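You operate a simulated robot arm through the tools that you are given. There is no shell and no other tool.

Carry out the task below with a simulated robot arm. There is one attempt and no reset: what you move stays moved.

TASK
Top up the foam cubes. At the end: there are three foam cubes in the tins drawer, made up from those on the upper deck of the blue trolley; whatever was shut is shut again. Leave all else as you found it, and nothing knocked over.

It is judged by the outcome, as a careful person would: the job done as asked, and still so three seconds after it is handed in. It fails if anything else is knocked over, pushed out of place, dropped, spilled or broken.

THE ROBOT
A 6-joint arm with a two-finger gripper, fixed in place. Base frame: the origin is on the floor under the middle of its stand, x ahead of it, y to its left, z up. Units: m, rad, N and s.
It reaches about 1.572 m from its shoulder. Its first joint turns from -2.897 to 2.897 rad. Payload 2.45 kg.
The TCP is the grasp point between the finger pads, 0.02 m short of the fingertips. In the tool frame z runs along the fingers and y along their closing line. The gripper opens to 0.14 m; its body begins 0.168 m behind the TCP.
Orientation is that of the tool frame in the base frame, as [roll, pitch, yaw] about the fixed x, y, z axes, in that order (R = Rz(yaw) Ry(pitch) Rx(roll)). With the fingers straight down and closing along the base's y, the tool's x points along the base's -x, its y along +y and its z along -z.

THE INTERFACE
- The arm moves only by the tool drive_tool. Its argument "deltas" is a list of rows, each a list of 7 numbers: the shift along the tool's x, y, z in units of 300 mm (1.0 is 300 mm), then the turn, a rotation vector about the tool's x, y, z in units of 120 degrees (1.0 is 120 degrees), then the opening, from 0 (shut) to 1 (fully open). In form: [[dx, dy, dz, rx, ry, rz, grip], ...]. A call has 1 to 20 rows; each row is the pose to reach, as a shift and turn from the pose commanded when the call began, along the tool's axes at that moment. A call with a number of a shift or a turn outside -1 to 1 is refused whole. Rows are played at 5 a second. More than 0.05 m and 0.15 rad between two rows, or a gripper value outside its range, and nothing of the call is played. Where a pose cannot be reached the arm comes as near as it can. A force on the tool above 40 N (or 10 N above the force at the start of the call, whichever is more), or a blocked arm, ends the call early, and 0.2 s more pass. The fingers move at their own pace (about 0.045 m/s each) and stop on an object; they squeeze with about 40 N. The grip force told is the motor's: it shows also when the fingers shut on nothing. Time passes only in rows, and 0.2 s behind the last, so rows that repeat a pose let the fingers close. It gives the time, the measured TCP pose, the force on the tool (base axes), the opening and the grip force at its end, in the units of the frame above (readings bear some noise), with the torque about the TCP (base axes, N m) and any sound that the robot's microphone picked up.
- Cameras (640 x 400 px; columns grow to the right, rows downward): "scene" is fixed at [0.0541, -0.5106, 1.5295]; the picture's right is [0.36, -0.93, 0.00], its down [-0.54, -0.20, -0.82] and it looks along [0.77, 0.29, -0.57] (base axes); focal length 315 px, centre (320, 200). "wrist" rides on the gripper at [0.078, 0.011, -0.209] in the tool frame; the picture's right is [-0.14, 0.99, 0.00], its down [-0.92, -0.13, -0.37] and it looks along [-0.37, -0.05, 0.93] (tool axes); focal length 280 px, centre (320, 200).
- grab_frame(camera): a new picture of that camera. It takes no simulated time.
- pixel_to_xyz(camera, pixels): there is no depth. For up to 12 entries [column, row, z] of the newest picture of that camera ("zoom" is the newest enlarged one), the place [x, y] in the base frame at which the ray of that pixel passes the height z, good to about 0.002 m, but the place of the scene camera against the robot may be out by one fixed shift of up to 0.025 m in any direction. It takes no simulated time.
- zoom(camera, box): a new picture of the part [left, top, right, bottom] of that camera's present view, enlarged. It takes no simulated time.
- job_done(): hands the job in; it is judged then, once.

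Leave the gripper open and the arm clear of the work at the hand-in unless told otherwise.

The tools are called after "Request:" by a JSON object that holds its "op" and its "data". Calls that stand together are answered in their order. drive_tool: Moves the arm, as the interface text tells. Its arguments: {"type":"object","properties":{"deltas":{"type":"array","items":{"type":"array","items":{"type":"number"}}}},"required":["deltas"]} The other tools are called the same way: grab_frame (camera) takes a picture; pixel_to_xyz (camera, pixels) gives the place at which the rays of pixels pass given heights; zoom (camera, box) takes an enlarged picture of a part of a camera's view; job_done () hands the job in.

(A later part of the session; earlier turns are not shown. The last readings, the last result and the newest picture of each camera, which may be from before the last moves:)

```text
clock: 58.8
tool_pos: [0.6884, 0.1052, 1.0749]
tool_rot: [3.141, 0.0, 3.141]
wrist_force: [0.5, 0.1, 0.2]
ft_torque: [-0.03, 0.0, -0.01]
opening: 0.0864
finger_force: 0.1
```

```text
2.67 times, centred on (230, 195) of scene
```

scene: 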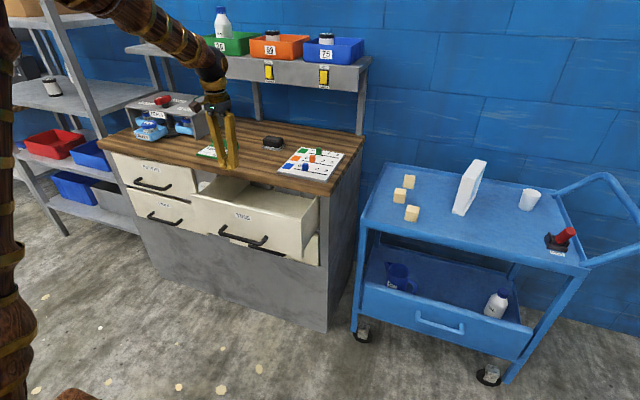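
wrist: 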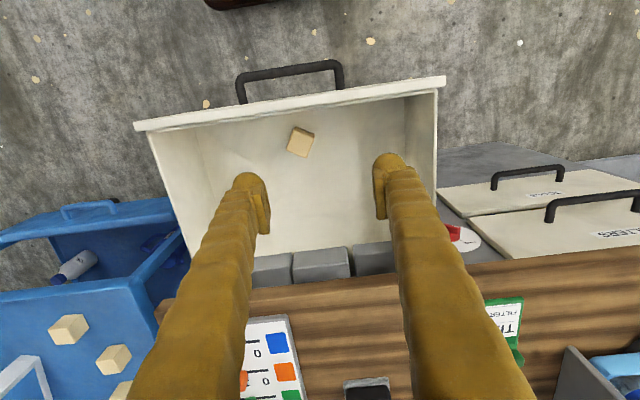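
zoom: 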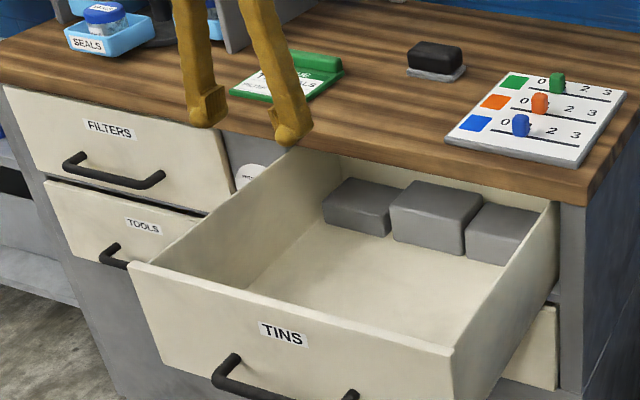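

Three tins stand in a row at the back wall, with one cube near the front. I'll zoom in to check whether there's any gap behind the tins.

Request:
{"op": "zoom", "data": {"camera": "scene", "box": [235, 175, 315, 225]}}

Request:
{"op": "zoom", "data": {"camera": "wrist", "box": [140, 70, 460, 300]}}

Request:
{"op": "pixel_to_xyz", "data": {"camera": "wrist", "pixels": [[320, 249, 0.7], [320, 249, 0.75], [300, 143, 0.7], [300, 143, 0.74], [436, 80, 0.85], [140, 128, 0.85], [320, 280, 0.9], [200, 262, 0.7], [195, 140, 0.7], [405, 100, 0.7]]}}

```text
8.00 times, centred on (275, 200) of scene
```

zoom: 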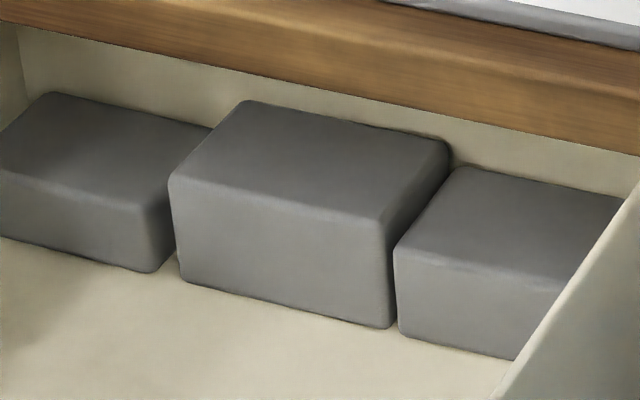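

```text
1.74 times, centred on (300, 185) of wrist
```

zoom: 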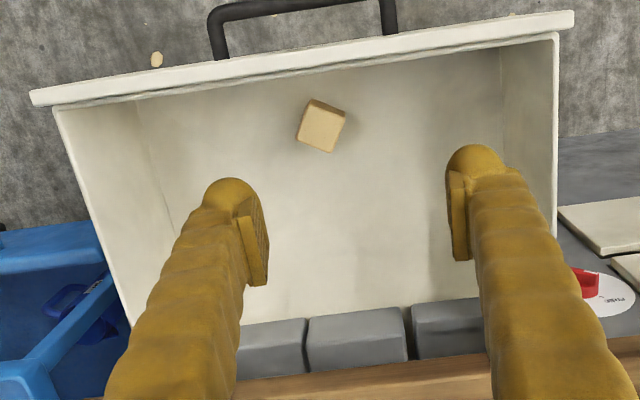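

```text
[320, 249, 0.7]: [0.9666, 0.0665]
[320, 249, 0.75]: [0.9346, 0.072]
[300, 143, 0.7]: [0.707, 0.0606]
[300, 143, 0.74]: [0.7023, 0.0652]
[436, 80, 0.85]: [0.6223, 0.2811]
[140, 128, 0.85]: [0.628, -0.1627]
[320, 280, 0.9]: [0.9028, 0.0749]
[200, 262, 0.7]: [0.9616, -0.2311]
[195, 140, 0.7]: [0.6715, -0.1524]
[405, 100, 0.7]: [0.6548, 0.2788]
```

I'll measure the middle tin's corners through the scene camera to see how deep the tins are and how much space could lie behind them.

Request:
{"op": "grab_frame", "data": {"camera": "scene"}}

Request:
{"op": "pixel_to_xyz", "data": {"camera": "scene", "pixels": [[257.5, 210.4, 0.7], [256.25, 197.5, 0.75], [256.25, 197.5, 0.77], [265, 187.9, 0.75], [265, 187.9, 0.77], [284, 216, 0.7], [282.75, 201.9, 0.75], [291, 193.1, 0.75], [237.5, 183, 0.77], [237.5, 183, 0.75], [301, 195, 0.85], [291, 187, 0.75]]}}

```text
taken
```

scene: 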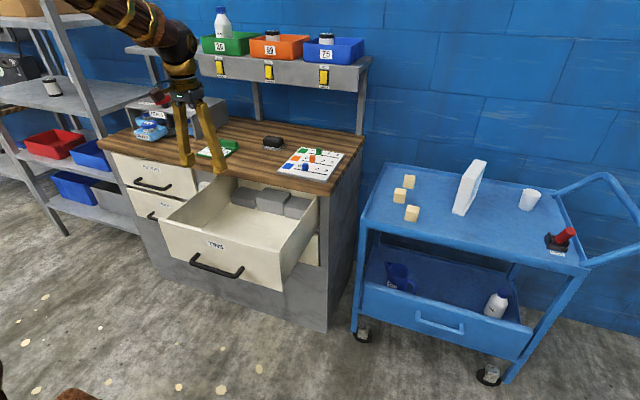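

```text
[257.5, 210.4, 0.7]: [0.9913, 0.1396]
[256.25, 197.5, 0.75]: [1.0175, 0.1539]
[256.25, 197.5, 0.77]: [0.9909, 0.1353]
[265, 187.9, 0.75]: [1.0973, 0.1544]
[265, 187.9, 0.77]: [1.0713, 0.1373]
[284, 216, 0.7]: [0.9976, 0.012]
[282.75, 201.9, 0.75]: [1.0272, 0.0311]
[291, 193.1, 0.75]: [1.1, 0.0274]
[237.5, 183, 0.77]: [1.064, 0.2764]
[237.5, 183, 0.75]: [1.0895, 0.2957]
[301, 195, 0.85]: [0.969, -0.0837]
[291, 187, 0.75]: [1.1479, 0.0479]
```

The tins are about 8 cm deep and the back-wall corner lines up with their rear edge, so there's no room for a hidden cube. The drawer holds exactly one cube, so I need two of the three from the trolley. I'll locate those cubes from both cameras.

Request:
{"op": "zoom", "data": {"camera": "wrist", "box": [0, 300, 160, 400]}}

Request:
{"op": "pixel_to_xyz", "data": {"camera": "zoom", "pixels": [[270, 140, 0.75], [270, 140, 0.8], [270, 140, 0.85], [450, 260, 0.75], [450, 260, 0.8], [450, 260, 0.85]]}}

Request:
{"op": "pixel_to_xyz", "data": {"camera": "scene", "pixels": [[412, 214, 0.75], [412, 214, 0.8], [412, 214, 0.85], [400, 195, 0.75], [400, 195, 0.8], [400, 195, 0.85], [409, 181, 0.75], [409, 181, 0.8], [409, 181, 0.85]]}}

```text
4.00 times, centred on (80, 350) of wrist
```

zoom: 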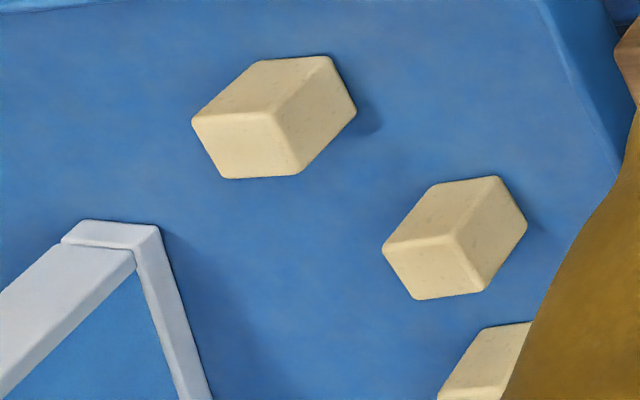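

```text
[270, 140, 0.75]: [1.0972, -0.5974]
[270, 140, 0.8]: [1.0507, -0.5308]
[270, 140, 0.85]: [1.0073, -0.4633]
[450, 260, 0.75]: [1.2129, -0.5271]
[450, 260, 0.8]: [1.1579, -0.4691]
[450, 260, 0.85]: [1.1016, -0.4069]
```

```text
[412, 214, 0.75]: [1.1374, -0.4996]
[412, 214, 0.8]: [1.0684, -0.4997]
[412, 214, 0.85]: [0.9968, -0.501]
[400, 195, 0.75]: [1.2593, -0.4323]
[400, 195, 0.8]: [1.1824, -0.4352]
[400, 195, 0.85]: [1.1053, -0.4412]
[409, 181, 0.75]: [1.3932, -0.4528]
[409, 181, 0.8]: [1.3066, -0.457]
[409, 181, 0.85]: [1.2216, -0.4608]
```

Matching the two views puts the cube tops at about z≈0.82. The nearest cubes are A at about (1.04, −0.51) and B at about (1.14, −0.45); C at about (1.27, −0.46) will stay. I'll head for the trolley in two stages, staying high and in front of the bench.

Request:
{"op": "drive_tool", "data": {"deltas": [[-0.007, -0.155, -0.02, 0, 0, 0, 0.7], [-0.013, -0.315, -0.04, 0, 0, 0, 0.7], [-0.02, -0.475, -0.06, 0, 0, 0, 0.7], [-0.027, -0.635, -0.08, 0, 0, 0, 0.7], [-0.033, -0.795, -0.083, 0, 0, 0, 0.7], [-0.04, -0.95, -0.083, 0, 0, 0, 0.7]]}}

Request:
{"op": "drive_tool", "data": {"deltas": [[-0.12, -0.1, 0, 0, 0, 0, 0.7], [-0.24, -0.2, 0, 0, 0, 0, 0.7], [-0.36, -0.3, 0, 0, 0, 0, 0.7], [-0.48, -0.4, 0, 0, 0, 0, 0.7], [-0.6, -0.5, 0, 0, 0, 0, 0.7], [-0.72, -0.6, 0, 0, 0, 0, 0.7], [-0.83, -0.7, 0, 0, 0, 0, 0.7]]}}

Request:
{"op": "grab_frame", "data": {"camera": "wrist"}}

Request:
{"op": "grab_frame", "data": {"camera": "scene"}}

```text
clock: 60.2
tool_pos: [0.7013, -0.1793, 1.0985]
tool_rot: [-3.141, 0.001, -3.141]
wrist_force: [0.7, 0.3, -0.1]
ft_torque: [0.01, -0.02, 0.03]
opening: 0.0981
finger_force: 0.0
```

```text
clock: 61.8
tool_pos: [0.9507, -0.3895, 1.1003]
tool_rot: [3.141, 0.003, 3.14]
wrist_force: [-0.2, 0.7, 1.0]
ft_torque: [0.0, -0.03, 0.05]
opening: 0.098
finger_force: 0.0
```

```text
taken
```

wrist: 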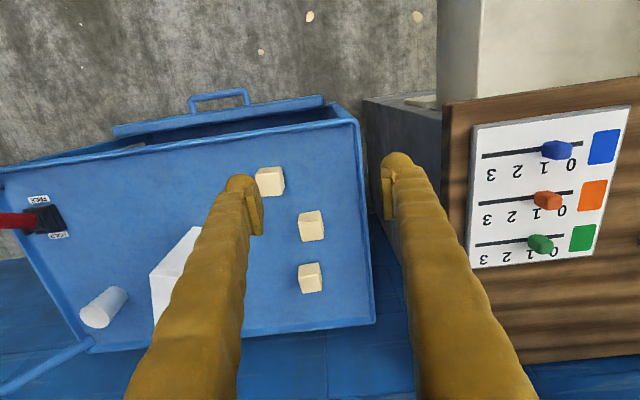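

```text
taken
```

scene: 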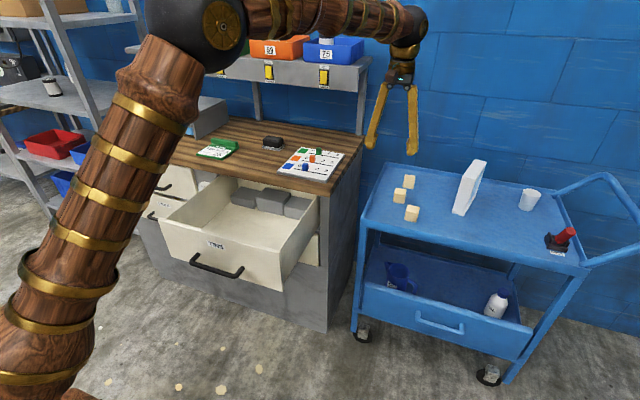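

Now I have a top view of the trolley. The brake lever at the far left has two labels. I'll zoom in on the lever and on the cubes.

Request:
{"op": "zoom", "data": {"camera": "wrist", "box": [0, 180, 96, 250]}}

Request:
{"op": "zoom", "data": {"camera": "wrist", "box": [230, 140, 370, 310]}}

Request:
{"op": "pixel_to_xyz", "data": {"camera": "wrist", "pixels": [[272, 179, 0.8], [272, 179, 0.82], [312, 223, 0.8], [312, 223, 0.82], [311, 275, 0.8], [311, 275, 0.82], [357, 122, 0.8], [373, 322, 0.8], [5, 170, 0.8]]}}

```text
5.71 times, centred on (48, 215) of wrist
```

zoom: 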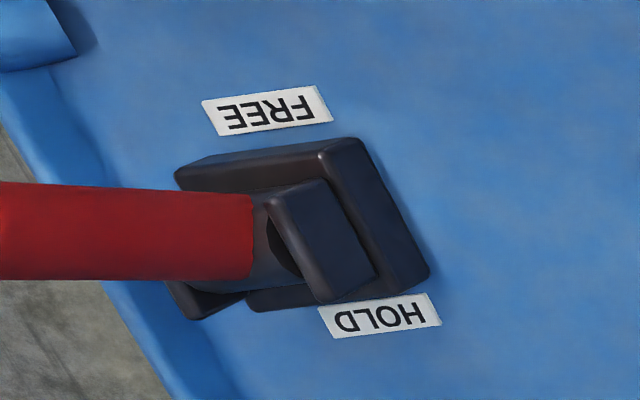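

```text
2.35 times, centred on (300, 225) of wrist
```

zoom: 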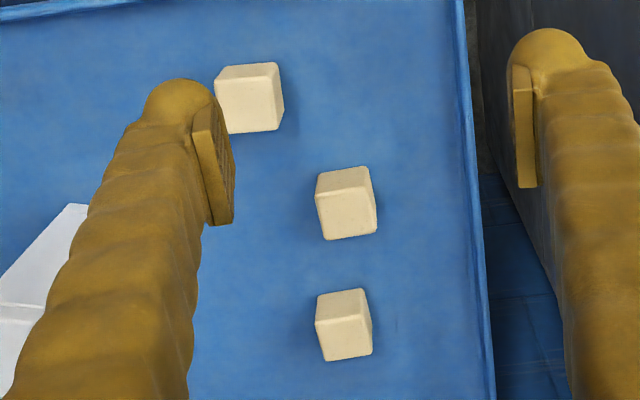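

```text
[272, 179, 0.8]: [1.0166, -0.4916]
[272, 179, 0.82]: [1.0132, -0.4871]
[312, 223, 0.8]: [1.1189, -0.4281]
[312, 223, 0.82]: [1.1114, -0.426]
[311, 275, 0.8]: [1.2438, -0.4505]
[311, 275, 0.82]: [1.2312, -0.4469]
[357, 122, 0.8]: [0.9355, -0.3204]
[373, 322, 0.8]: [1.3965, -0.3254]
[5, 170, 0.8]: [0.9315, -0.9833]
```

The lever leans toward FREE, so the trolley can roll and I must not push on it sideways. The cubes are about 4 cm wide with centres at z≈0.83. I'll check where the white stand is before moving closer to cube A.

Request:
{"op": "pixel_to_xyz", "data": {"camera": "wrist", "pixels": [[197, 228, 0.81], [197, 228, 0.95], [152, 272, 0.81], [152, 272, 0.95], [155, 325, 0.81], [105, 300, 0.81]]}}

Request:
{"op": "pixel_to_xyz", "data": {"camera": "scene", "pixels": [[454, 211, 0.81], [464, 214, 0.81], [474, 161, 0.95], [487, 163, 0.95], [474, 161, 1.0], [412, 220, 0.81], [406, 217, 0.81]]}}

Request:
{"op": "zoom", "data": {"camera": "scene", "box": [380, 140, 500, 230]}}

```text
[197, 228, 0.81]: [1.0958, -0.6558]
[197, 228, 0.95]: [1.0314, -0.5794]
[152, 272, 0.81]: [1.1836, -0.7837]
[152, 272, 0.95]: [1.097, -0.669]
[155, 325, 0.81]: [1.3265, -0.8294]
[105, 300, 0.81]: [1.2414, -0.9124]
```

```text
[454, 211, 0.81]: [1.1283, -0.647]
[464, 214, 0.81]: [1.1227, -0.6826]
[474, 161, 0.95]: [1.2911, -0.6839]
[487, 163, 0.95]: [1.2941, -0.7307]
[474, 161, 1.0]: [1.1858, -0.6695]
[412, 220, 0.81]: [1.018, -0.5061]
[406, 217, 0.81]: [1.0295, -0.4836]
```

```text
4.44 times, centred on (440, 185) of scene
```

zoom: 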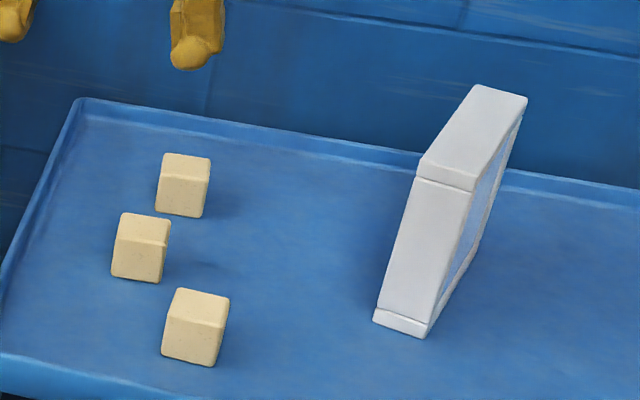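

The white stand's near corner is at about (1.12, −0.65), far enough from cube A. I'll move to a close view of A with the TCP at about (0.95, −0.478, 0.98).

Request:
{"op": "drive_tool", "data": {"deltas": [[0, -0.08, 0.1, 0, 0, 0, 0.7], [0, -0.15, 0.2, 0, 0, 0, 0.7], [0, -0.22, 0.3, 0, 0, 0, 0.7], [0, -0.295, 0.4, 0, 0, 0, 0.7]]}}

Request:
{"op": "grab_frame", "data": {"camera": "wrist"}}

Request:
{"op": "zoom", "data": {"camera": "wrist", "box": [230, 120, 420, 400]}}

```text
clock: 62.8
tool_pos: [0.9476, -0.4786, 0.9803]
tool_rot: [3.141, 0.002, -3.141]
wrist_force: [0.2, 0.4, 0.3]
ft_torque: [-0.02, 0.02, 0.0]
opening: 0.098
finger_force: 0.1
```

```text
taken
```

wrist: 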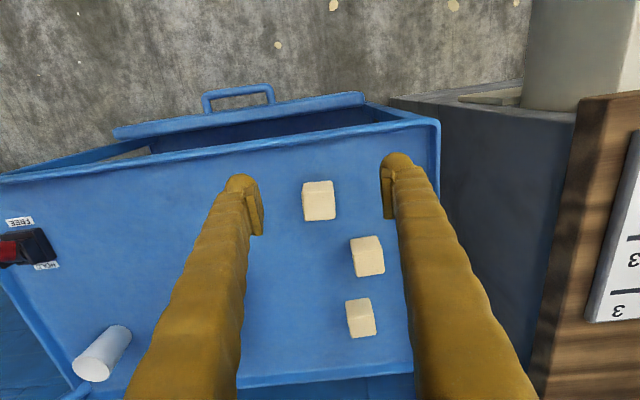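

```text
1.43 times, centred on (325, 260) of wrist
```

zoom: 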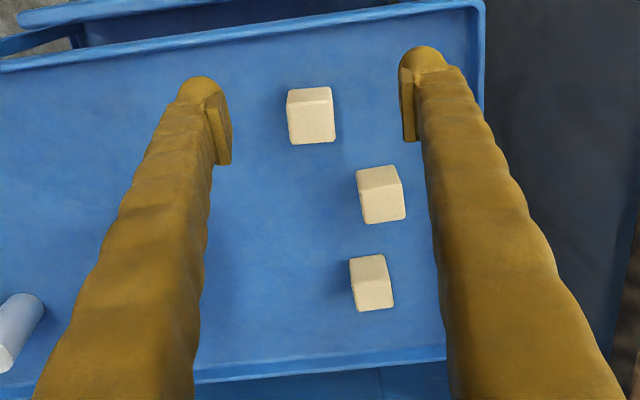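

Cube A is at (319,201). A tighter zoom will give me its corners and orientation.

Request:
{"op": "zoom", "data": {"camera": "wrist", "box": [290, 165, 354, 235]}}

Request:
{"op": "zoom", "data": {"camera": "wrist", "box": [330, 220, 410, 345]}}

```text
5.71 times, centred on (322, 200) of wrist
```

zoom: 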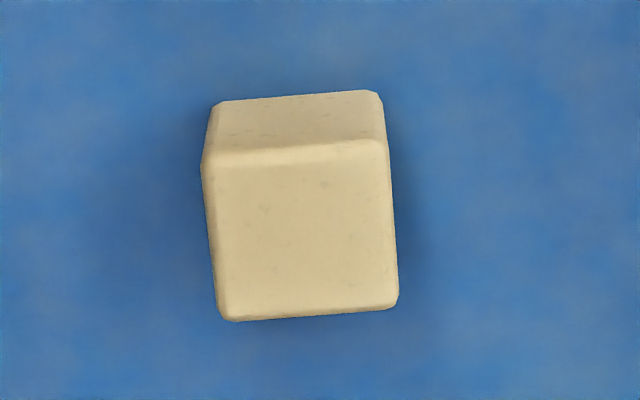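

```text
3.20 times, centred on (370, 282) of wrist
```

zoom: 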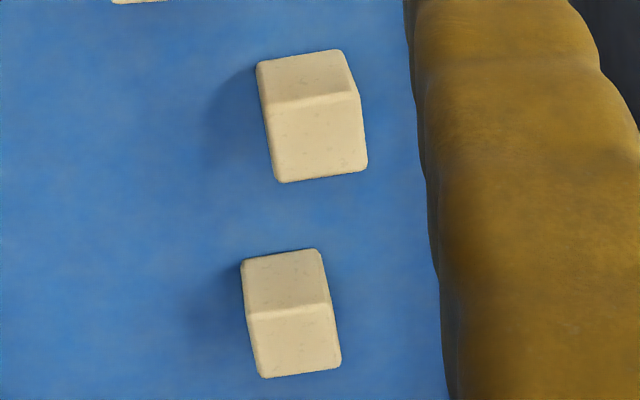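

I'll convert cube A's top-face corners and front-bottom edge, plus cube B's top-face corners, to base coordinates at candidate heights.

Request:
{"op": "pixel_to_xyz", "data": {"camera": "wrist", "pixels": [[301.9, 193.0, 0.85], [333.9, 189.5, 0.85], [335.5, 218.4, 0.85], [305.4, 221, 0.85], [303.3, 183.4, 0.81], [332.5, 181.1, 0.81], [303.3, 183.4, 0.8], [332.5, 181.1, 0.8]]}}

Request:
{"op": "pixel_to_xyz", "data": {"camera": "zoom", "pixels": [[268, 105, 0.85], [358, 93, 0.85], [367, 168, 0.85], [278, 182, 0.85], [258, 65, 0.81], [340, 52, 0.81], [248, 315, 0.85], [330, 302, 0.85], [340, 362, 0.85], [263, 377, 0.85]]}}

```text
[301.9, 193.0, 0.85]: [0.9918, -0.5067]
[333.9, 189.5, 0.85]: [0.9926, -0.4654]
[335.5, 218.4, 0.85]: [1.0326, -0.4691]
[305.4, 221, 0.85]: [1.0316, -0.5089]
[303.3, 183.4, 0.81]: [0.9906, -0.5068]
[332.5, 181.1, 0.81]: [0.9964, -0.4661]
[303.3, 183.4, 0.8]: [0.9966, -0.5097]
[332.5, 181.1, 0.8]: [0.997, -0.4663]
```

```text
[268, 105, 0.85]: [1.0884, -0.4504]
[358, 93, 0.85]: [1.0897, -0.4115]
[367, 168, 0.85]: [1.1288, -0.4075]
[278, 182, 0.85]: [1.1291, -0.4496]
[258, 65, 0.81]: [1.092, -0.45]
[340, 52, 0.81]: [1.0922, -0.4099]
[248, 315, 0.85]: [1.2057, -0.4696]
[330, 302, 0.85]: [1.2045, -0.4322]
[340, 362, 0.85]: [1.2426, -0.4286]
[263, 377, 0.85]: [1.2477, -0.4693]
```

The corners line up exactly: deck at z=0.81, cube tops at 0.85, 40 mm cubes aligned with the base axes. A is at (1.012, −0.488), B at (1.109, −0.430), C at (1.225, −0.450). I'll go above A, then straight down to a TCP height of 0.842, keeping the tips 12 mm off the deck.

Request:
{"op": "drive_tool", "data": {"deltas": [[-0.11, -0.015, 0.05, 0, 0, 0, 0.6], [-0.2147, -0.0303, 0.1, 0, 0, 0, 0.6], [-0.2147, -0.0303, 0.2, 0, 0, 0, 0.6], [-0.2147, -0.0303, 0.3, 0, 0, 0, 0.6], [-0.2147, -0.0303, 0.38, 0, 0, 0, 0.6]]}}

Request:
{"op": "grab_frame", "data": {"camera": "wrist"}}

Request:
{"op": "zoom", "data": {"camera": "scene", "box": [360, 120, 500, 240]}}

```text
clock: 64.0
tool_pos: [1.0144, -0.4874, 0.8659]
tool_rot: [-3.141, 0.0, 3.141]
wrist_force: [0.2, 0.2, 0.1]
ft_torque: [0.0, 0.03, 0.0]
opening: 0.084
finger_force: 0.0
```

```text
taken
```

wrist: 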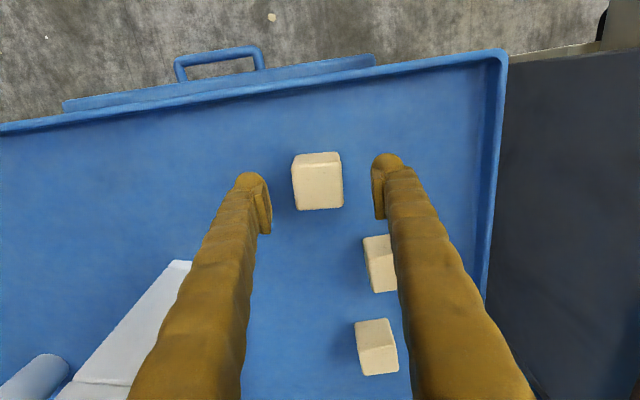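

```text
3.33 times, centred on (430, 180) of scene
```

zoom: 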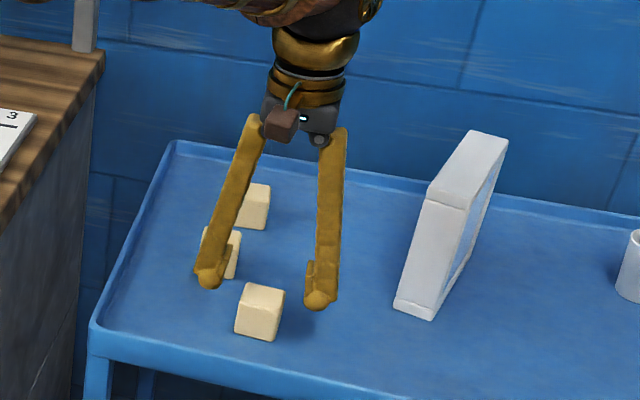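

Positioned over A with the cube centred between the fingers. Lowering the last 24 mm, with tips staying about 12 mm above the deck, then closing gently.

Request:
{"op": "drive_tool", "data": {"deltas": [[0.004, 0, 0.04, 0, 0, 0, 0.6], [0.006, 0, 0.08, 0, 0, 0, 0.6], [0.006, 0, 0.08, 0, 0, 0, 0.4], [0.006, 0, 0.08, 0, 0, 0, 0.25], [0.006, 0, 0.08, 0, 0, 0, 0.2], [0.006, 0, 0.08, 0, 0, 0, 0.2], [0.006, 0, 0.08, 0, 0, 0, 0.2]]}}

Request:
{"op": "grab_frame", "data": {"camera": "wrist"}}

```text
clock: 65.6
tool_pos: [1.011, -0.4874, 0.8418]
tool_rot: [-3.142, 0.001, -3.141]
wrist_force: [-0.8, 0.4, 0.0]
ft_torque: [-0.01, -0.01, -0.01]
opening: 0.0421
finger_force: 40.0
```

```text
taken
```

wrist: 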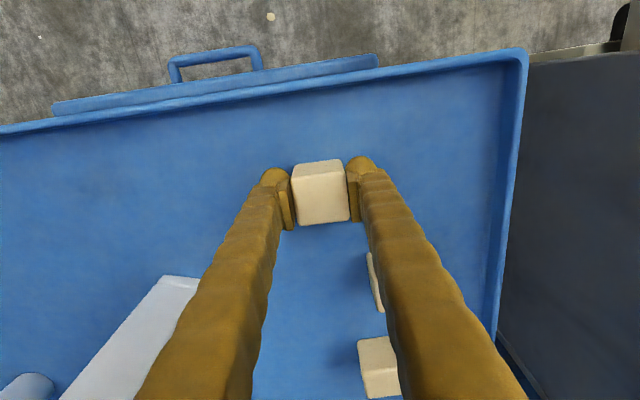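

Cube A is held (opening 42 mm, 40 N) and the net tool force is nearly zero, so the trolley isn't being pushed. Lifting straight up.

Request:
{"op": "drive_tool", "data": {"deltas": [[0, 0, -0.05, 0, 0, 0, 0.2], [0, 0, -0.15, 0, 0, 0, 0.2], [0, 0, -0.3, 0, 0, 0, 0.2], [0, 0, -0.45, 0, 0, 0, 0.2], [0, 0, -0.6, 0, 0, 0, 0.2], [0, 0, -0.75, 0, 0, 0, 0.2], [0, 0, -0.86, 0, 0, 0, 0.2]]}}

Request:
{"op": "grab_frame", "data": {"camera": "wrist"}}

Request:
{"op": "grab_frame", "data": {"camera": "scene"}}

```text
clock: 67.2
tool_pos: [1.0103, -0.487, 1.0991]
tool_rot: [-3.141, -0.003, -3.141]
wrist_force: [0.4, 0.6, 0.3]
ft_torque: [0.0, 0.01, -0.02]
opening: 0.042
finger_force: 39.9
```

```text
taken
```

wrist: 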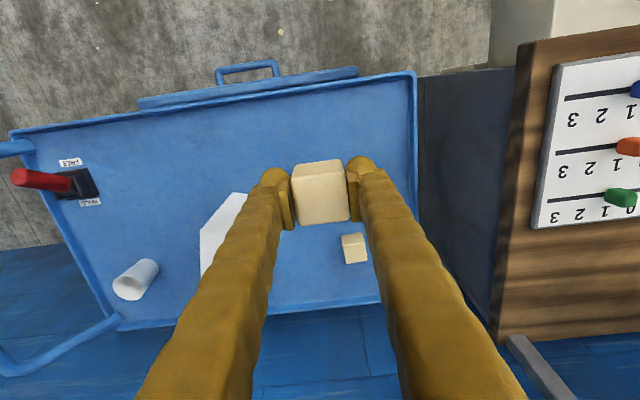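

```text
taken
```

scene: 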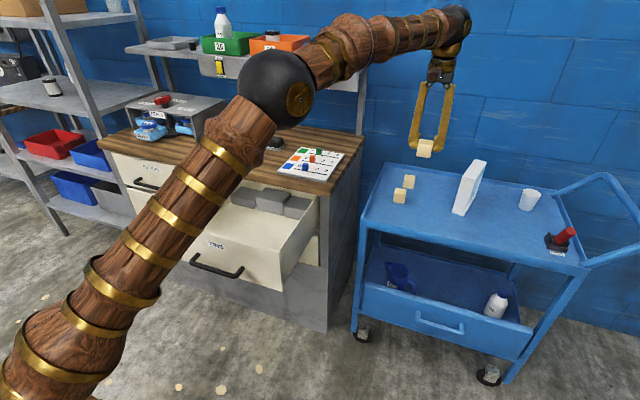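

Cube A is in the air and the trolley hasn't moved. Carrying it back, first to (0.74, −0.22, 1.10) in front of the bench corner.

Request:
{"op": "drive_tool", "data": {"deltas": [[0.112, 0.111, 0, 0, 0, 0, 0.2], [0.225, 0.222, 0, 0, 0, 0, 0.2], [0.337, 0.333, 0, 0, 0, 0, 0.2], [0.45, 0.445, 0, 0, 0, 0, 0.2], [0.562, 0.556, 0, 0, 0, 0, 0.2], [0.675, 0.667, 0, 0, 0, 0, 0.2], [0.787, 0.778, 0, 0, 0, 0, 0.2], [0.9, 0.89, 0, 0, 0, 0, 0.2]]}}

Request:
{"op": "drive_tool", "data": {"deltas": [[0.0, 0.15, 0, 0, 0, 0, 0.2], [0.0, 0.3, 0, 0, 0, 0, 0.2], [0.0, 0.45, 0, 0, 0, 0, 0.2], [0.0, 0.6, 0, 0, 0, 0, 0.2]]}}

Request:
{"op": "grab_frame", "data": {"camera": "wrist"}}

Request:
{"op": "grab_frame", "data": {"camera": "scene"}}

```text
clock: 69.0
tool_pos: [0.7411, -0.2199, 1.0968]
tool_rot: [3.141, 0.0, 3.141]
wrist_force: [0.2, 0.2, -0.3]
ft_torque: [0.02, 0.0, -0.03]
opening: 0.0418
finger_force: 40.2
```

```text
clock: 70.0
tool_pos: [0.7418, -0.0409, 1.0994]
tool_rot: [-3.141, -0.001, -3.141]
wrist_force: [0.9, 0.1, -0.7]
ft_torque: [-0.01, 0.01, -0.02]
opening: 0.0421
finger_force: 39.8
```

```text
taken
```

wrist: 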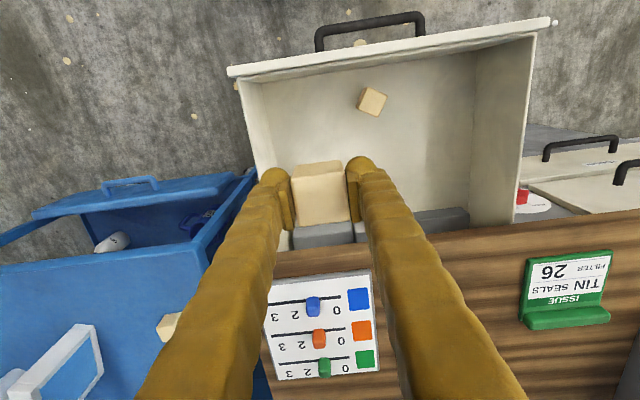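

```text
taken
```

scene: 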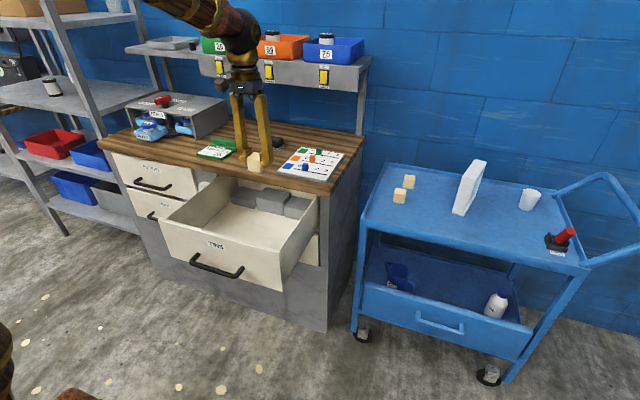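

Cube A is over the drawer. I'll use this view to measure the resting cube's corners and the drawer floor height.

Request:
{"op": "zoom", "data": {"camera": "wrist", "box": [340, 75, 404, 125]}}

Request:
{"op": "zoom", "data": {"camera": "wrist", "box": [220, 10, 560, 260]}}

```text
8.00 times, centred on (372, 100) of wrist
```

zoom: 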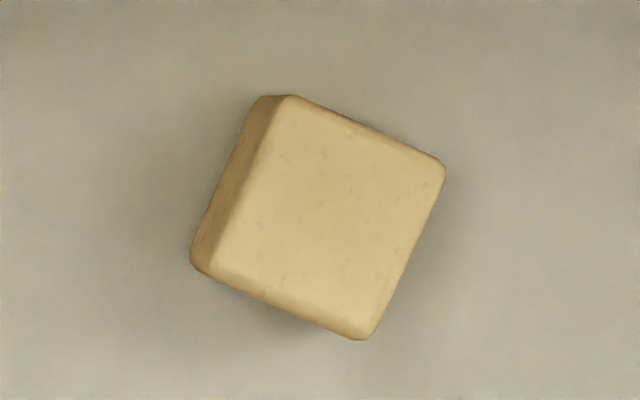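

```text
1.60 times, centred on (390, 135) of wrist
```

zoom: 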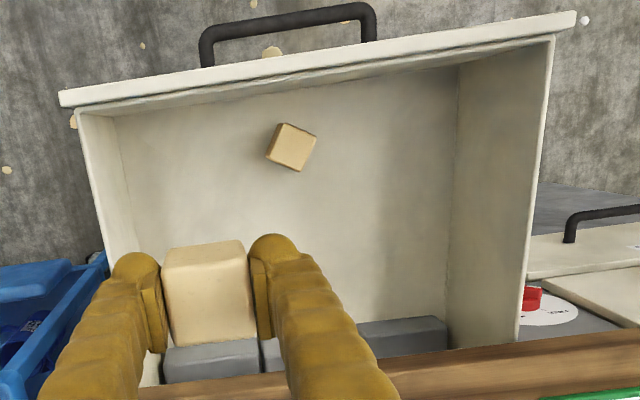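

I'll query the resting cube's top-face corners at several heights. The height where the edge length equals 40 mm gives its top, and so the floor level.

Request:
{"op": "pixel_to_xyz", "data": {"camera": "wrist", "pixels": [[368.25, 87.1, 0.7], [387.6, 96.0, 0.7], [378.5, 117.25, 0.7], [358.6, 108.75, 0.7], [368.25, 87.1, 0.76], [387.6, 96.0, 0.76], [378.5, 117.25, 0.76], [358.6, 108.75, 0.76]]}}

Request:
{"op": "pixel_to_xyz", "data": {"camera": "zoom", "pixels": [[112, 117, 0.68], [112, 117, 0.72], [457, 65, 0.68], [457, 65, 0.72]]}}

```text
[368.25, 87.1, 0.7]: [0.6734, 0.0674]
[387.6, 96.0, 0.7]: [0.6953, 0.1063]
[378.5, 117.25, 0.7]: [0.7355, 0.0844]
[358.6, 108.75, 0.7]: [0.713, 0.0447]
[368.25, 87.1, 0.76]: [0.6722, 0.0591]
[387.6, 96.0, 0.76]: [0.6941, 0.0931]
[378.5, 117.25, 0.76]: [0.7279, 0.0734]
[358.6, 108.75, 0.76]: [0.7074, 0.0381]
```

```text
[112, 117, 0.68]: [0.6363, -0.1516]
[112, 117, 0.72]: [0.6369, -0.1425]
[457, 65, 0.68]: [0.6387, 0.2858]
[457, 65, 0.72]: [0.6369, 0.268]
```

The edge length gives the cube's top at z≈0.76 and so the drawer floor at about 0.72. I'll set cube A down at about (0.80, −0.05), clear of the resting cube at (0.70, 0.066) and of the tins. Lowering to z=0.85 first.

Request:
{"op": "drive_tool", "data": {"deltas": [[-0.097, -0.015, 0.08, 0, 0, 0, 0.2], [-0.194, -0.03, 0.18, 0, 0, 0, 0.2], [-0.194, -0.03, 0.32, 0, 0, 0, 0.2], [-0.194, -0.03, 0.46, 0, 0, 0, 0.2], [-0.194, -0.03, 0.6, 0, 0, 0, 0.2], [-0.194, -0.03, 0.73, 0, 0, 0, 0.2], [-0.194, -0.03, 0.83, 0, 0, 0, 0.2]]}}

Request:
{"op": "grab_frame", "data": {"camera": "wrist"}}

Request:
{"op": "zoom", "data": {"camera": "scene", "box": [150, 110, 340, 290]}}

```text
clock: 71.6
tool_pos: [0.7994, -0.0496, 0.8504]
tool_rot: [-3.14, 0.0, 3.14]
wrist_force: [0.5, 0.5, -1.1]
ft_torque: [-0.02, 0.01, 0.02]
opening: 0.042
finger_force: 40.0
```

```text
taken
```

wrist: 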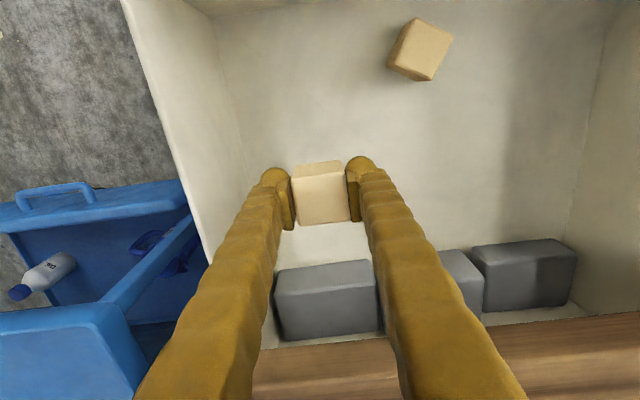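

```text
2.22 times, centred on (245, 200) of scene
```

zoom: 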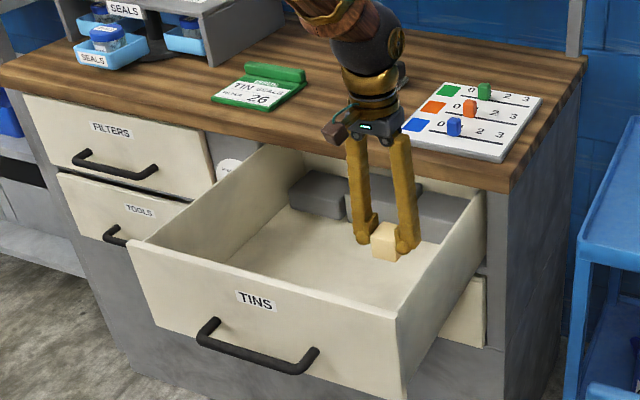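

Plenty of clearance around. Lowering to a TCP height of 0.765, about 1 cm above the expected set-down, then I'll feel for the floor.

Request:
{"op": "drive_tool", "data": {"deltas": [[0, 0, 0.08, 0, 0, 0, 0.2], [0, 0, 0.16, 0, 0, 0, 0.2], [0, 0, 0.23, 0, 0, 0, 0.2], [0, 0, 0.284, 0, 0, 0, 0.2]]}}

Request:
{"op": "grab_frame", "data": {"camera": "wrist"}}

Request:
{"op": "zoom", "data": {"camera": "scene", "box": [220, 150, 320, 230]}}

```text
clock: 72.6
tool_pos: [0.8011, -0.0487, 0.7644]
tool_rot: [-3.141, 0.001, -3.141]
wrist_force: [-0.5, -0.6, 0.8]
ft_torque: [0.03, 0.0, 0.01]
opening: 0.042
finger_force: 39.5
```

```text
taken
```

wrist: 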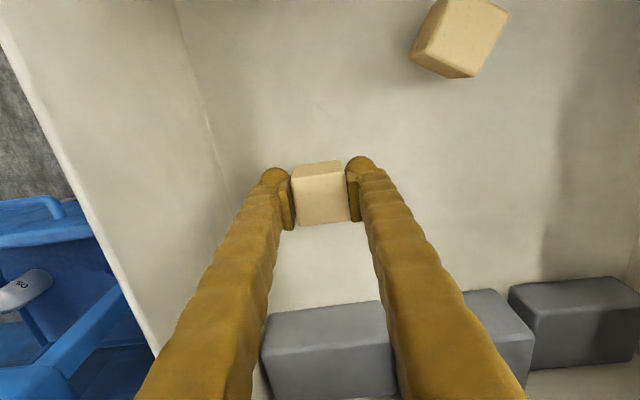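

```text
5.00 times, centred on (270, 190) of scene
```

zoom: 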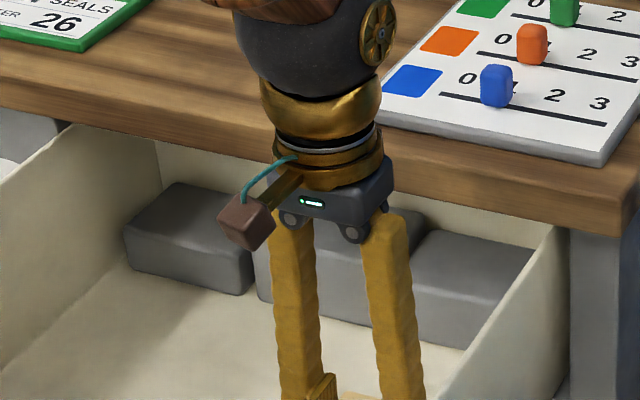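

I'll use this closer view of the resting cube to refine the floor height before touching down.

Request:
{"op": "zoom", "data": {"camera": "wrist", "box": [400, 0, 520, 90]}}

Request:
{"op": "pixel_to_xyz", "data": {"camera": "zoom", "pixels": [[180, 0, 0.75], [575, 62, 0.75], [400, 400, 0.75], [90, 260, 0.75]]}}

```text
4.44 times, centred on (460, 45) of wrist
```

zoom: 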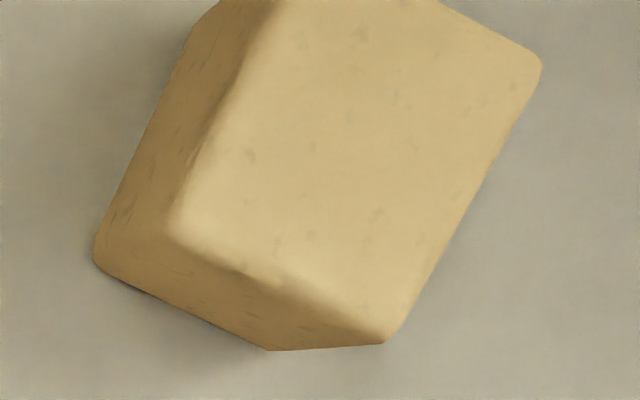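

```text
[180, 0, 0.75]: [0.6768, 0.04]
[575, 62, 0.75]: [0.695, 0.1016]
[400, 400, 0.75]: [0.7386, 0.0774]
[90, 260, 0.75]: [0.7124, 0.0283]
```

I can see both the top corners and the floor corners of that cube. Matching them vertically will fix the height.

Request:
{"op": "pixel_to_xyz", "data": {"camera": "zoom", "pixels": [[542, 60, 0.75], [388, 340, 0.75], [168, 232, 0.75], [542, 60, 0.78], [388, 340, 0.78], [168, 232, 0.78], [95, 262, 0.71], [270, 350, 0.71], [95, 262, 0.74], [270, 350, 0.74]]}}

```text
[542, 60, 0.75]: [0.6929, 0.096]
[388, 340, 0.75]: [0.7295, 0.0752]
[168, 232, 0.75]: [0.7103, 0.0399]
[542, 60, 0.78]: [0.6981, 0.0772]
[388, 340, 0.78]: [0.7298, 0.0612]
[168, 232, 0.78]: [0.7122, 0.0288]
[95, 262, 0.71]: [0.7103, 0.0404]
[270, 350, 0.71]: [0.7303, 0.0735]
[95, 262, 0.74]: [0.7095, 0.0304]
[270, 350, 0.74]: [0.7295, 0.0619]
```

That pins it down: cube top at about 0.753 and drawer floor at about 0.713, so cube A touches at a TCP height near 0.745. Lowering in small steps and watching the vertical force.

Request:
{"op": "drive_tool", "data": {"deltas": [[0, 0, 0.025, 0, 0, 0, 0.2], [0, 0, 0.045, 0, 0, 0, 0.2], [0, 0, 0.058, 0, 0, 0, 0.2]]}}

```text
clock: 73.4
tool_pos: [0.8013, -0.0502, 0.7479]
tool_rot: [3.141, 0.002, 3.142]
wrist_force: [1.7, -0.7, 36.1]
ft_torque: [-0.02, -0.03, 0.0]
opening: 0.0423
finger_force: 40.1
```

The cube is on the floor; vertical force reads 36 N, a bit firm. I'll ease up 2 mm to unload it before releasing.

Request:
{"op": "drive_tool", "data": {"deltas": [[0, 0, -0.005, 0, 0, 0, 0.2], [0, 0, -0.006, 0, 0, 0, 0.2]]}}

```text
clock: 74.0
tool_pos: [0.8002, -0.0501, 0.7483]
tool_rot: [-3.141, -0.002, 3.14]
wrist_force: [0.7, -3.4, 9.4]
ft_torque: [-0.1, -0.12, -0.06]
opening: 0.042
finger_force: 39.6
```

Down to about 9 N, so the cube is lightly resting on the floor. Opening the fingers to release it.

Request:
{"op": "drive_tool", "data": {"deltas": [[0, 0, 0, 0, 0, 0, 0.32], [0, 0, 0, 0, 0, 0, 0.4], [0, 0, 0, 0, 0, 0, 0.48], [0, 0, 0, 0, 0, 0, 0.5], [0, 0, 0, 0, 0, 0, 0.5]]}}

Request:
{"op": "grab_frame", "data": {"camera": "wrist"}}

```text
clock: 75.2
tool_pos: [0.8007, -0.0484, 0.7492]
tool_rot: [-3.141, 0.0, 3.141]
wrist_force: [0.2, -0.4, -0.4]
ft_torque: [-0.03, 0.01, 0.03]
opening: 0.0699
finger_force: 0.1
```

```text
taken
```

wrist: 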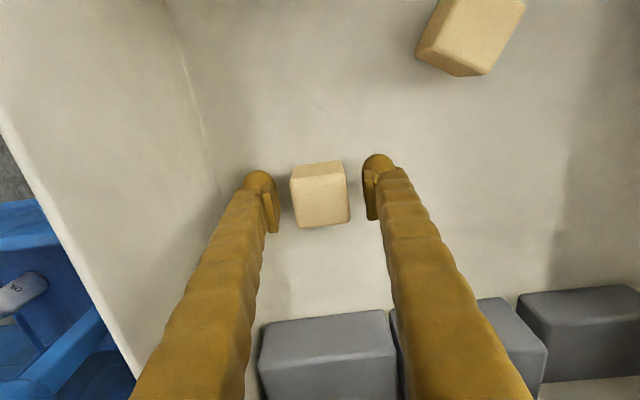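

Cube A stands upright in the drawer. Lifting straight out to fetch the second one.

Request:
{"op": "drive_tool", "data": {"deltas": [[0, 0, -0.08, 0, 0, 0, 0.5], [0, 0, -0.22, 0, 0, 0, 0.55], [0, 0, -0.37, 0, 0, 0, 0.6], [0, 0, -0.52, 0, 0, 0, 0.6], [0, 0, -0.67, 0, 0, 0, 0.6], [0, 0, -0.82, 0, 0, 0, 0.6], [0, 0, -0.98, 0, 0, 0, 0.6]]}}

Request:
{"op": "drive_tool", "data": {"deltas": [[0.1, -0.1, -0.05, 0, 0, 0, 0.6], [0.2, -0.2, -0.1, 0, 0, 0, 0.6], [0.25, -0.34, -0.15, 0, 0, 0, 0.6], [0.25, -0.48, -0.18, 0, 0, 0, 0.6], [0.25, -0.63, -0.18, 0, 0, 0, 0.6]]}}

Request:
{"op": "grab_frame", "data": {"camera": "scene"}}

```text
clock: 76.8
tool_pos: [0.7993, -0.0481, 1.044]
tool_rot: [3.141, 0.0, -3.14]
wrist_force: [0.3, -0.4, -0.4]
ft_torque: [0.01, 0.01, -0.01]
opening: 0.0843
finger_force: 0.0
```

```text
clock: 78.0
tool_pos: [0.7246, -0.2396, 1.0981]
tool_rot: [-3.141, 0.001, -3.14]
wrist_force: [0.2, -0.6, -0.3]
ft_torque: [-0.01, -0.02, -0.04]
opening: 0.0841
finger_force: 0.0
```

```text
taken
```

scene: 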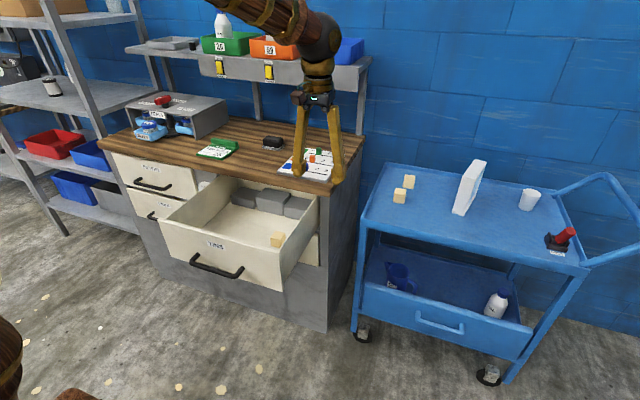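

Heading back to the trolley, to a viewing pose in front of cube B at about (0.95, −0.43, 0.98).

Request:
{"op": "drive_tool", "data": {"deltas": [[-0.107, -0.09, 0.03, 0, 0, 0, 0.6], [-0.215, -0.18, 0.07, 0, 0, 0, 0.6], [-0.322, -0.27, 0.12, 0, 0, 0, 0.6], [-0.43, -0.36, 0.18, 0, 0, 0, 0.6], [-0.537, -0.455, 0.25, 0, 0, 0, 0.6], [-0.645, -0.545, 0.32, 0, 0, 0, 0.6], [-0.751, -0.635, 0.394, 0, 0, 0, 0.6]]}}

Request:
{"op": "grab_frame", "data": {"camera": "wrist"}}

Request:
{"op": "zoom", "data": {"camera": "wrist", "box": [280, 200, 400, 350]}}

```text
clock: 79.6
tool_pos: [0.95, -0.4305, 0.9788]
tool_rot: [3.141, 0.001, 3.141]
wrist_force: [0.1, 0.4, 0.5]
ft_torque: [-0.03, -0.03, 0.0]
opening: 0.0841
finger_force: 0.0
```

```text
taken
```

wrist: 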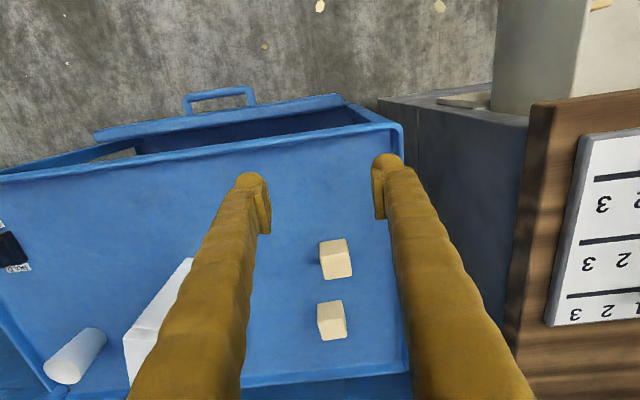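

```text
2.67 times, centred on (340, 275) of wrist
```

zoom: 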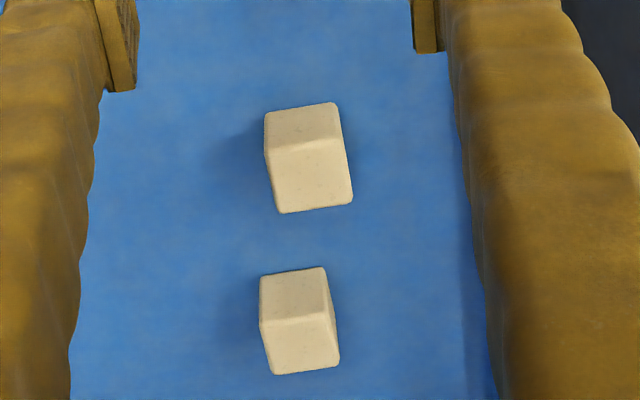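

Cube B shows clearly. I'll query its top-face corners at z=0.85 to get an exact centre.

Request:
{"op": "pixel_to_xyz", "data": {"camera": "zoom", "pixels": [[268, 150, 0.85], [344, 139, 0.85], [353, 203, 0.85], [281, 214, 0.85], [265, 114, 0.81], [334, 103, 0.81], [262, 318, 0.85], [330, 308, 0.85], [338, 363, 0.85], [272, 374, 0.85]]}}

```text
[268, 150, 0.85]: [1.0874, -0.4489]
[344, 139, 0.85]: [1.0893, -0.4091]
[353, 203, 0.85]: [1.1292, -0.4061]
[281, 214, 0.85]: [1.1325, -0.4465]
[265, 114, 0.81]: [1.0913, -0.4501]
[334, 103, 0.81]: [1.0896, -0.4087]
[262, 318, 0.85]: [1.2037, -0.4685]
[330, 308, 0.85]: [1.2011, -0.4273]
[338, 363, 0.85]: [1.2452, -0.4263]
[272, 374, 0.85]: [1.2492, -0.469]
```

Cube B's centre is (1.110, −0.429) and the deck hasn't shifted. The arm is near full stretch here, so I'll approach low: to z=0.90 above B, then check.

Request:
{"op": "drive_tool", "data": {"deltas": [[-0.13, 0.002, 0.09, 0, 0, 0, 0.6], [-0.265, 0.004, 0.18, 0, 0, 0, 0.6], [-0.4, 0.006, 0.24, 0, 0, 0, 0.6], [-0.532, 0.006, 0.263, 0, 0, 0, 0.6]]}}

Request:
{"op": "grab_frame", "data": {"camera": "wrist"}}

Request:
{"op": "zoom", "data": {"camera": "scene", "box": [340, 90, 500, 240]}}

```text
clock: 80.6
tool_pos: [1.1121, -0.4281, 0.9001]
tool_rot: [3.14, 0.002, 3.139]
wrist_force: [-1.0, -0.2, 1.5]
ft_torque: [0.0, -0.04, -0.01]
opening: 0.0839
finger_force: 0.1
```

```text
taken
```

wrist: 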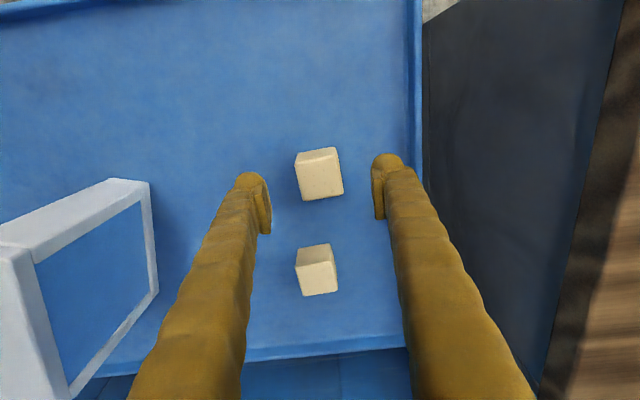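

```text
2.67 times, centred on (420, 165) of scene
```

zoom: 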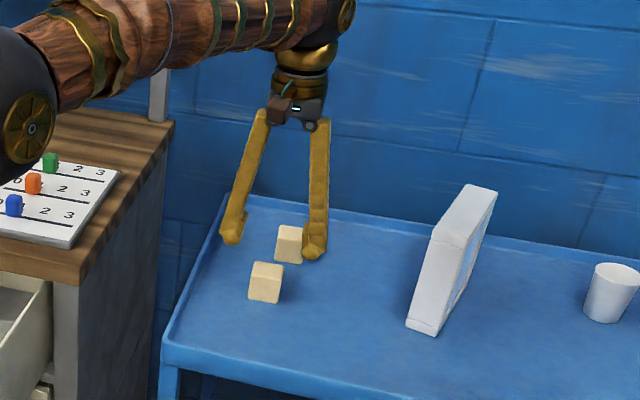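

Reached without limits, with B centred between the fingers and the right finger about 3 cm clear of the deck rim. Lowering to 0.842 and closing.

Request:
{"op": "drive_tool", "data": {"deltas": [[0.004, -0.002, 0.08, 0, 0, 0, 0.52], [0.007, -0.003, 0.15, 0, 0, 0, 0.5], [0.007, -0.003, 0.193, 0, 0, 0, 0.5], [0.007, -0.003, 0.193, 0, 0, 0, 0.35], [0.007, -0.003, 0.193, 0, 0, 0, 0.22], [0.007, -0.003, 0.193, 0, 0, 0, 0.2], [0.007, -0.003, 0.193, 0, 0, 0, 0.2]]}}

Request:
{"op": "grab_frame", "data": {"camera": "wrist"}}

```text
clock: 82.2
tool_pos: [1.1077, -0.4285, 0.8416]
tool_rot: [-3.141, 0.001, -3.142]
wrist_force: [0.3, 0.1, 0.4]
ft_torque: [-0.03, 0.02, 0.01]
opening: 0.042
finger_force: 40.2
```

```text
taken
```

wrist: 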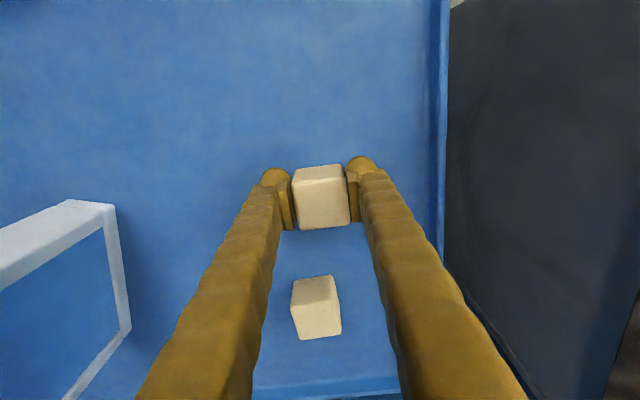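

B is held at 42 mm opening, with no sideways force on the trolley. Lifting 6 cm straight up, then back and up toward the arm.

Request:
{"op": "drive_tool", "data": {"deltas": [[0, 0, -0.05, 0, 0, 0, 0.2], [0, 0, -0.14, 0, 0, 0, 0.2], [0, 0, -0.23, 0, 0, 0, 0.2], [0.13, 0.01, -0.31, 0, 0, 0, 0.2], [0.26, 0.02, -0.39, 0, 0, 0, 0.2], [0.39, 0.03, -0.47, 0, 0, 0, 0.2], [0.526, 0.04, -0.54, 0, 0, 0, 0.2]]}}

Request:
{"op": "grab_frame", "data": {"camera": "wrist"}}

Request:
{"op": "grab_frame", "data": {"camera": "scene"}}

```text
clock: 83.8
tool_pos: [0.95, -0.4158, 1.0022]
tool_rot: [-3.141, -0.001, -3.14]
wrist_force: [0.3, -0.5, -1.0]
ft_torque: [0.0, 0.04, 0.02]
opening: 0.0422
finger_force: 40.0
```

```text
taken
```

wrist: 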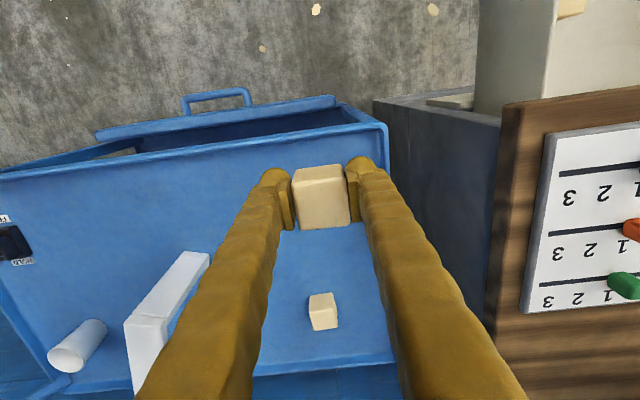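

```text
taken
```

scene: 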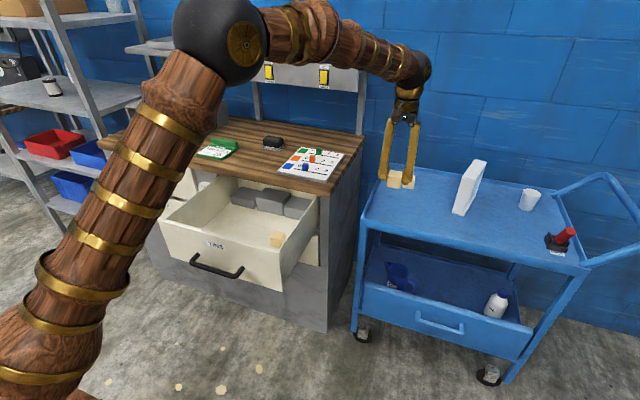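

B is secure and C stays alone on the deck. Carrying B back to the drawer.

Request:
{"op": "drive_tool", "data": {"deltas": [[0.11, 0.093, -0.06, 0, 0, 0, 0.2], [0.22, 0.187, -0.12, 0, 0, 0, 0.2], [0.33, 0.28, -0.18, 0, 0, 0, 0.2], [0.44, 0.373, -0.24, 0, 0, 0, 0.2], [0.55, 0.467, -0.293, 0, 0, 0, 0.2], [0.66, 0.56, -0.293, 0, 0, 0, 0.2], [0.767, 0.653, -0.293, 0, 0, 0, 0.2]]}}

Request:
{"op": "drive_tool", "data": {"deltas": [[0, 0.15, 0, 0, 0, 0, 0.2], [0, 0.3, 0, 0, 0, 0, 0.2], [0, 0.45, 0, 0, 0, 0, 0.2], [0, 0.6, 0, 0, 0, 0, 0.2], [0, 0.75, 0, 0, 0, 0, 0.2], [0, 0.9, 0, 0, 0, 0, 0.2]]}}

Request:
{"op": "drive_tool", "data": {"deltas": [[-0.09, 0.12, 0.03, 0, 0, 0, 0.2], [-0.18, 0.24, 0.06, 0, 0, 0, 0.2], [-0.267, 0.367, 0.1, 0, 0, 0, 0.2]]}}

Request:
{"op": "grab_frame", "data": {"camera": "wrist"}}

Request:
{"op": "grab_frame", "data": {"camera": "scene"}}

```text
clock: 85.4
tool_pos: [0.72, -0.2184, 1.0917]
tool_rot: [-3.141, 0.001, 3.141]
wrist_force: [0.2, 1.1, 0.0]
ft_torque: [0.0, 0.03, -0.01]
opening: 0.0423
finger_force: 40.0
```

```text
clock: 86.8
tool_pos: [0.7194, 0.0487, 1.0927]
tool_rot: [3.141, 0.0, 3.139]
wrist_force: [-0.1, -0.2, -0.4]
ft_torque: [-0.01, -0.03, 0.03]
opening: 0.042
finger_force: 39.5
```

```text
clock: 87.6
tool_pos: [0.8011, 0.1605, 1.0627]
tool_rot: [3.141, 0.001, -3.14]
wrist_force: [-0.6, 0.5, -0.4]
ft_torque: [0.03, -0.04, 0.02]
opening: 0.0421
finger_force: 40.4
```

```text
taken
```

wrist: 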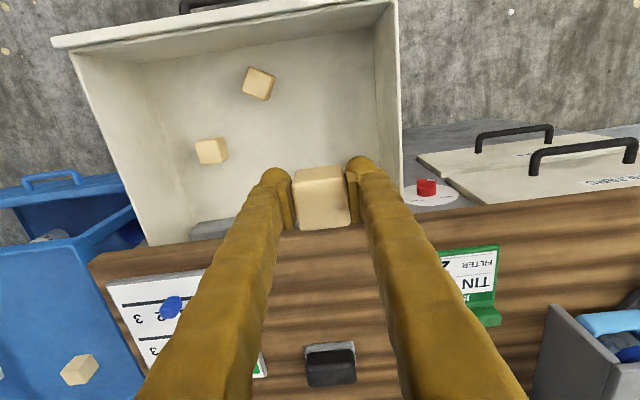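

```text
taken
```

scene: 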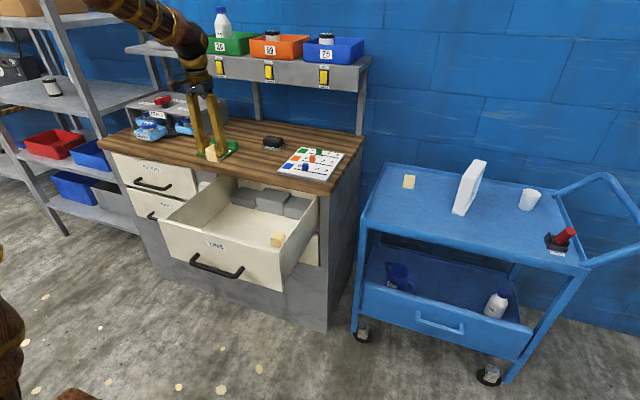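

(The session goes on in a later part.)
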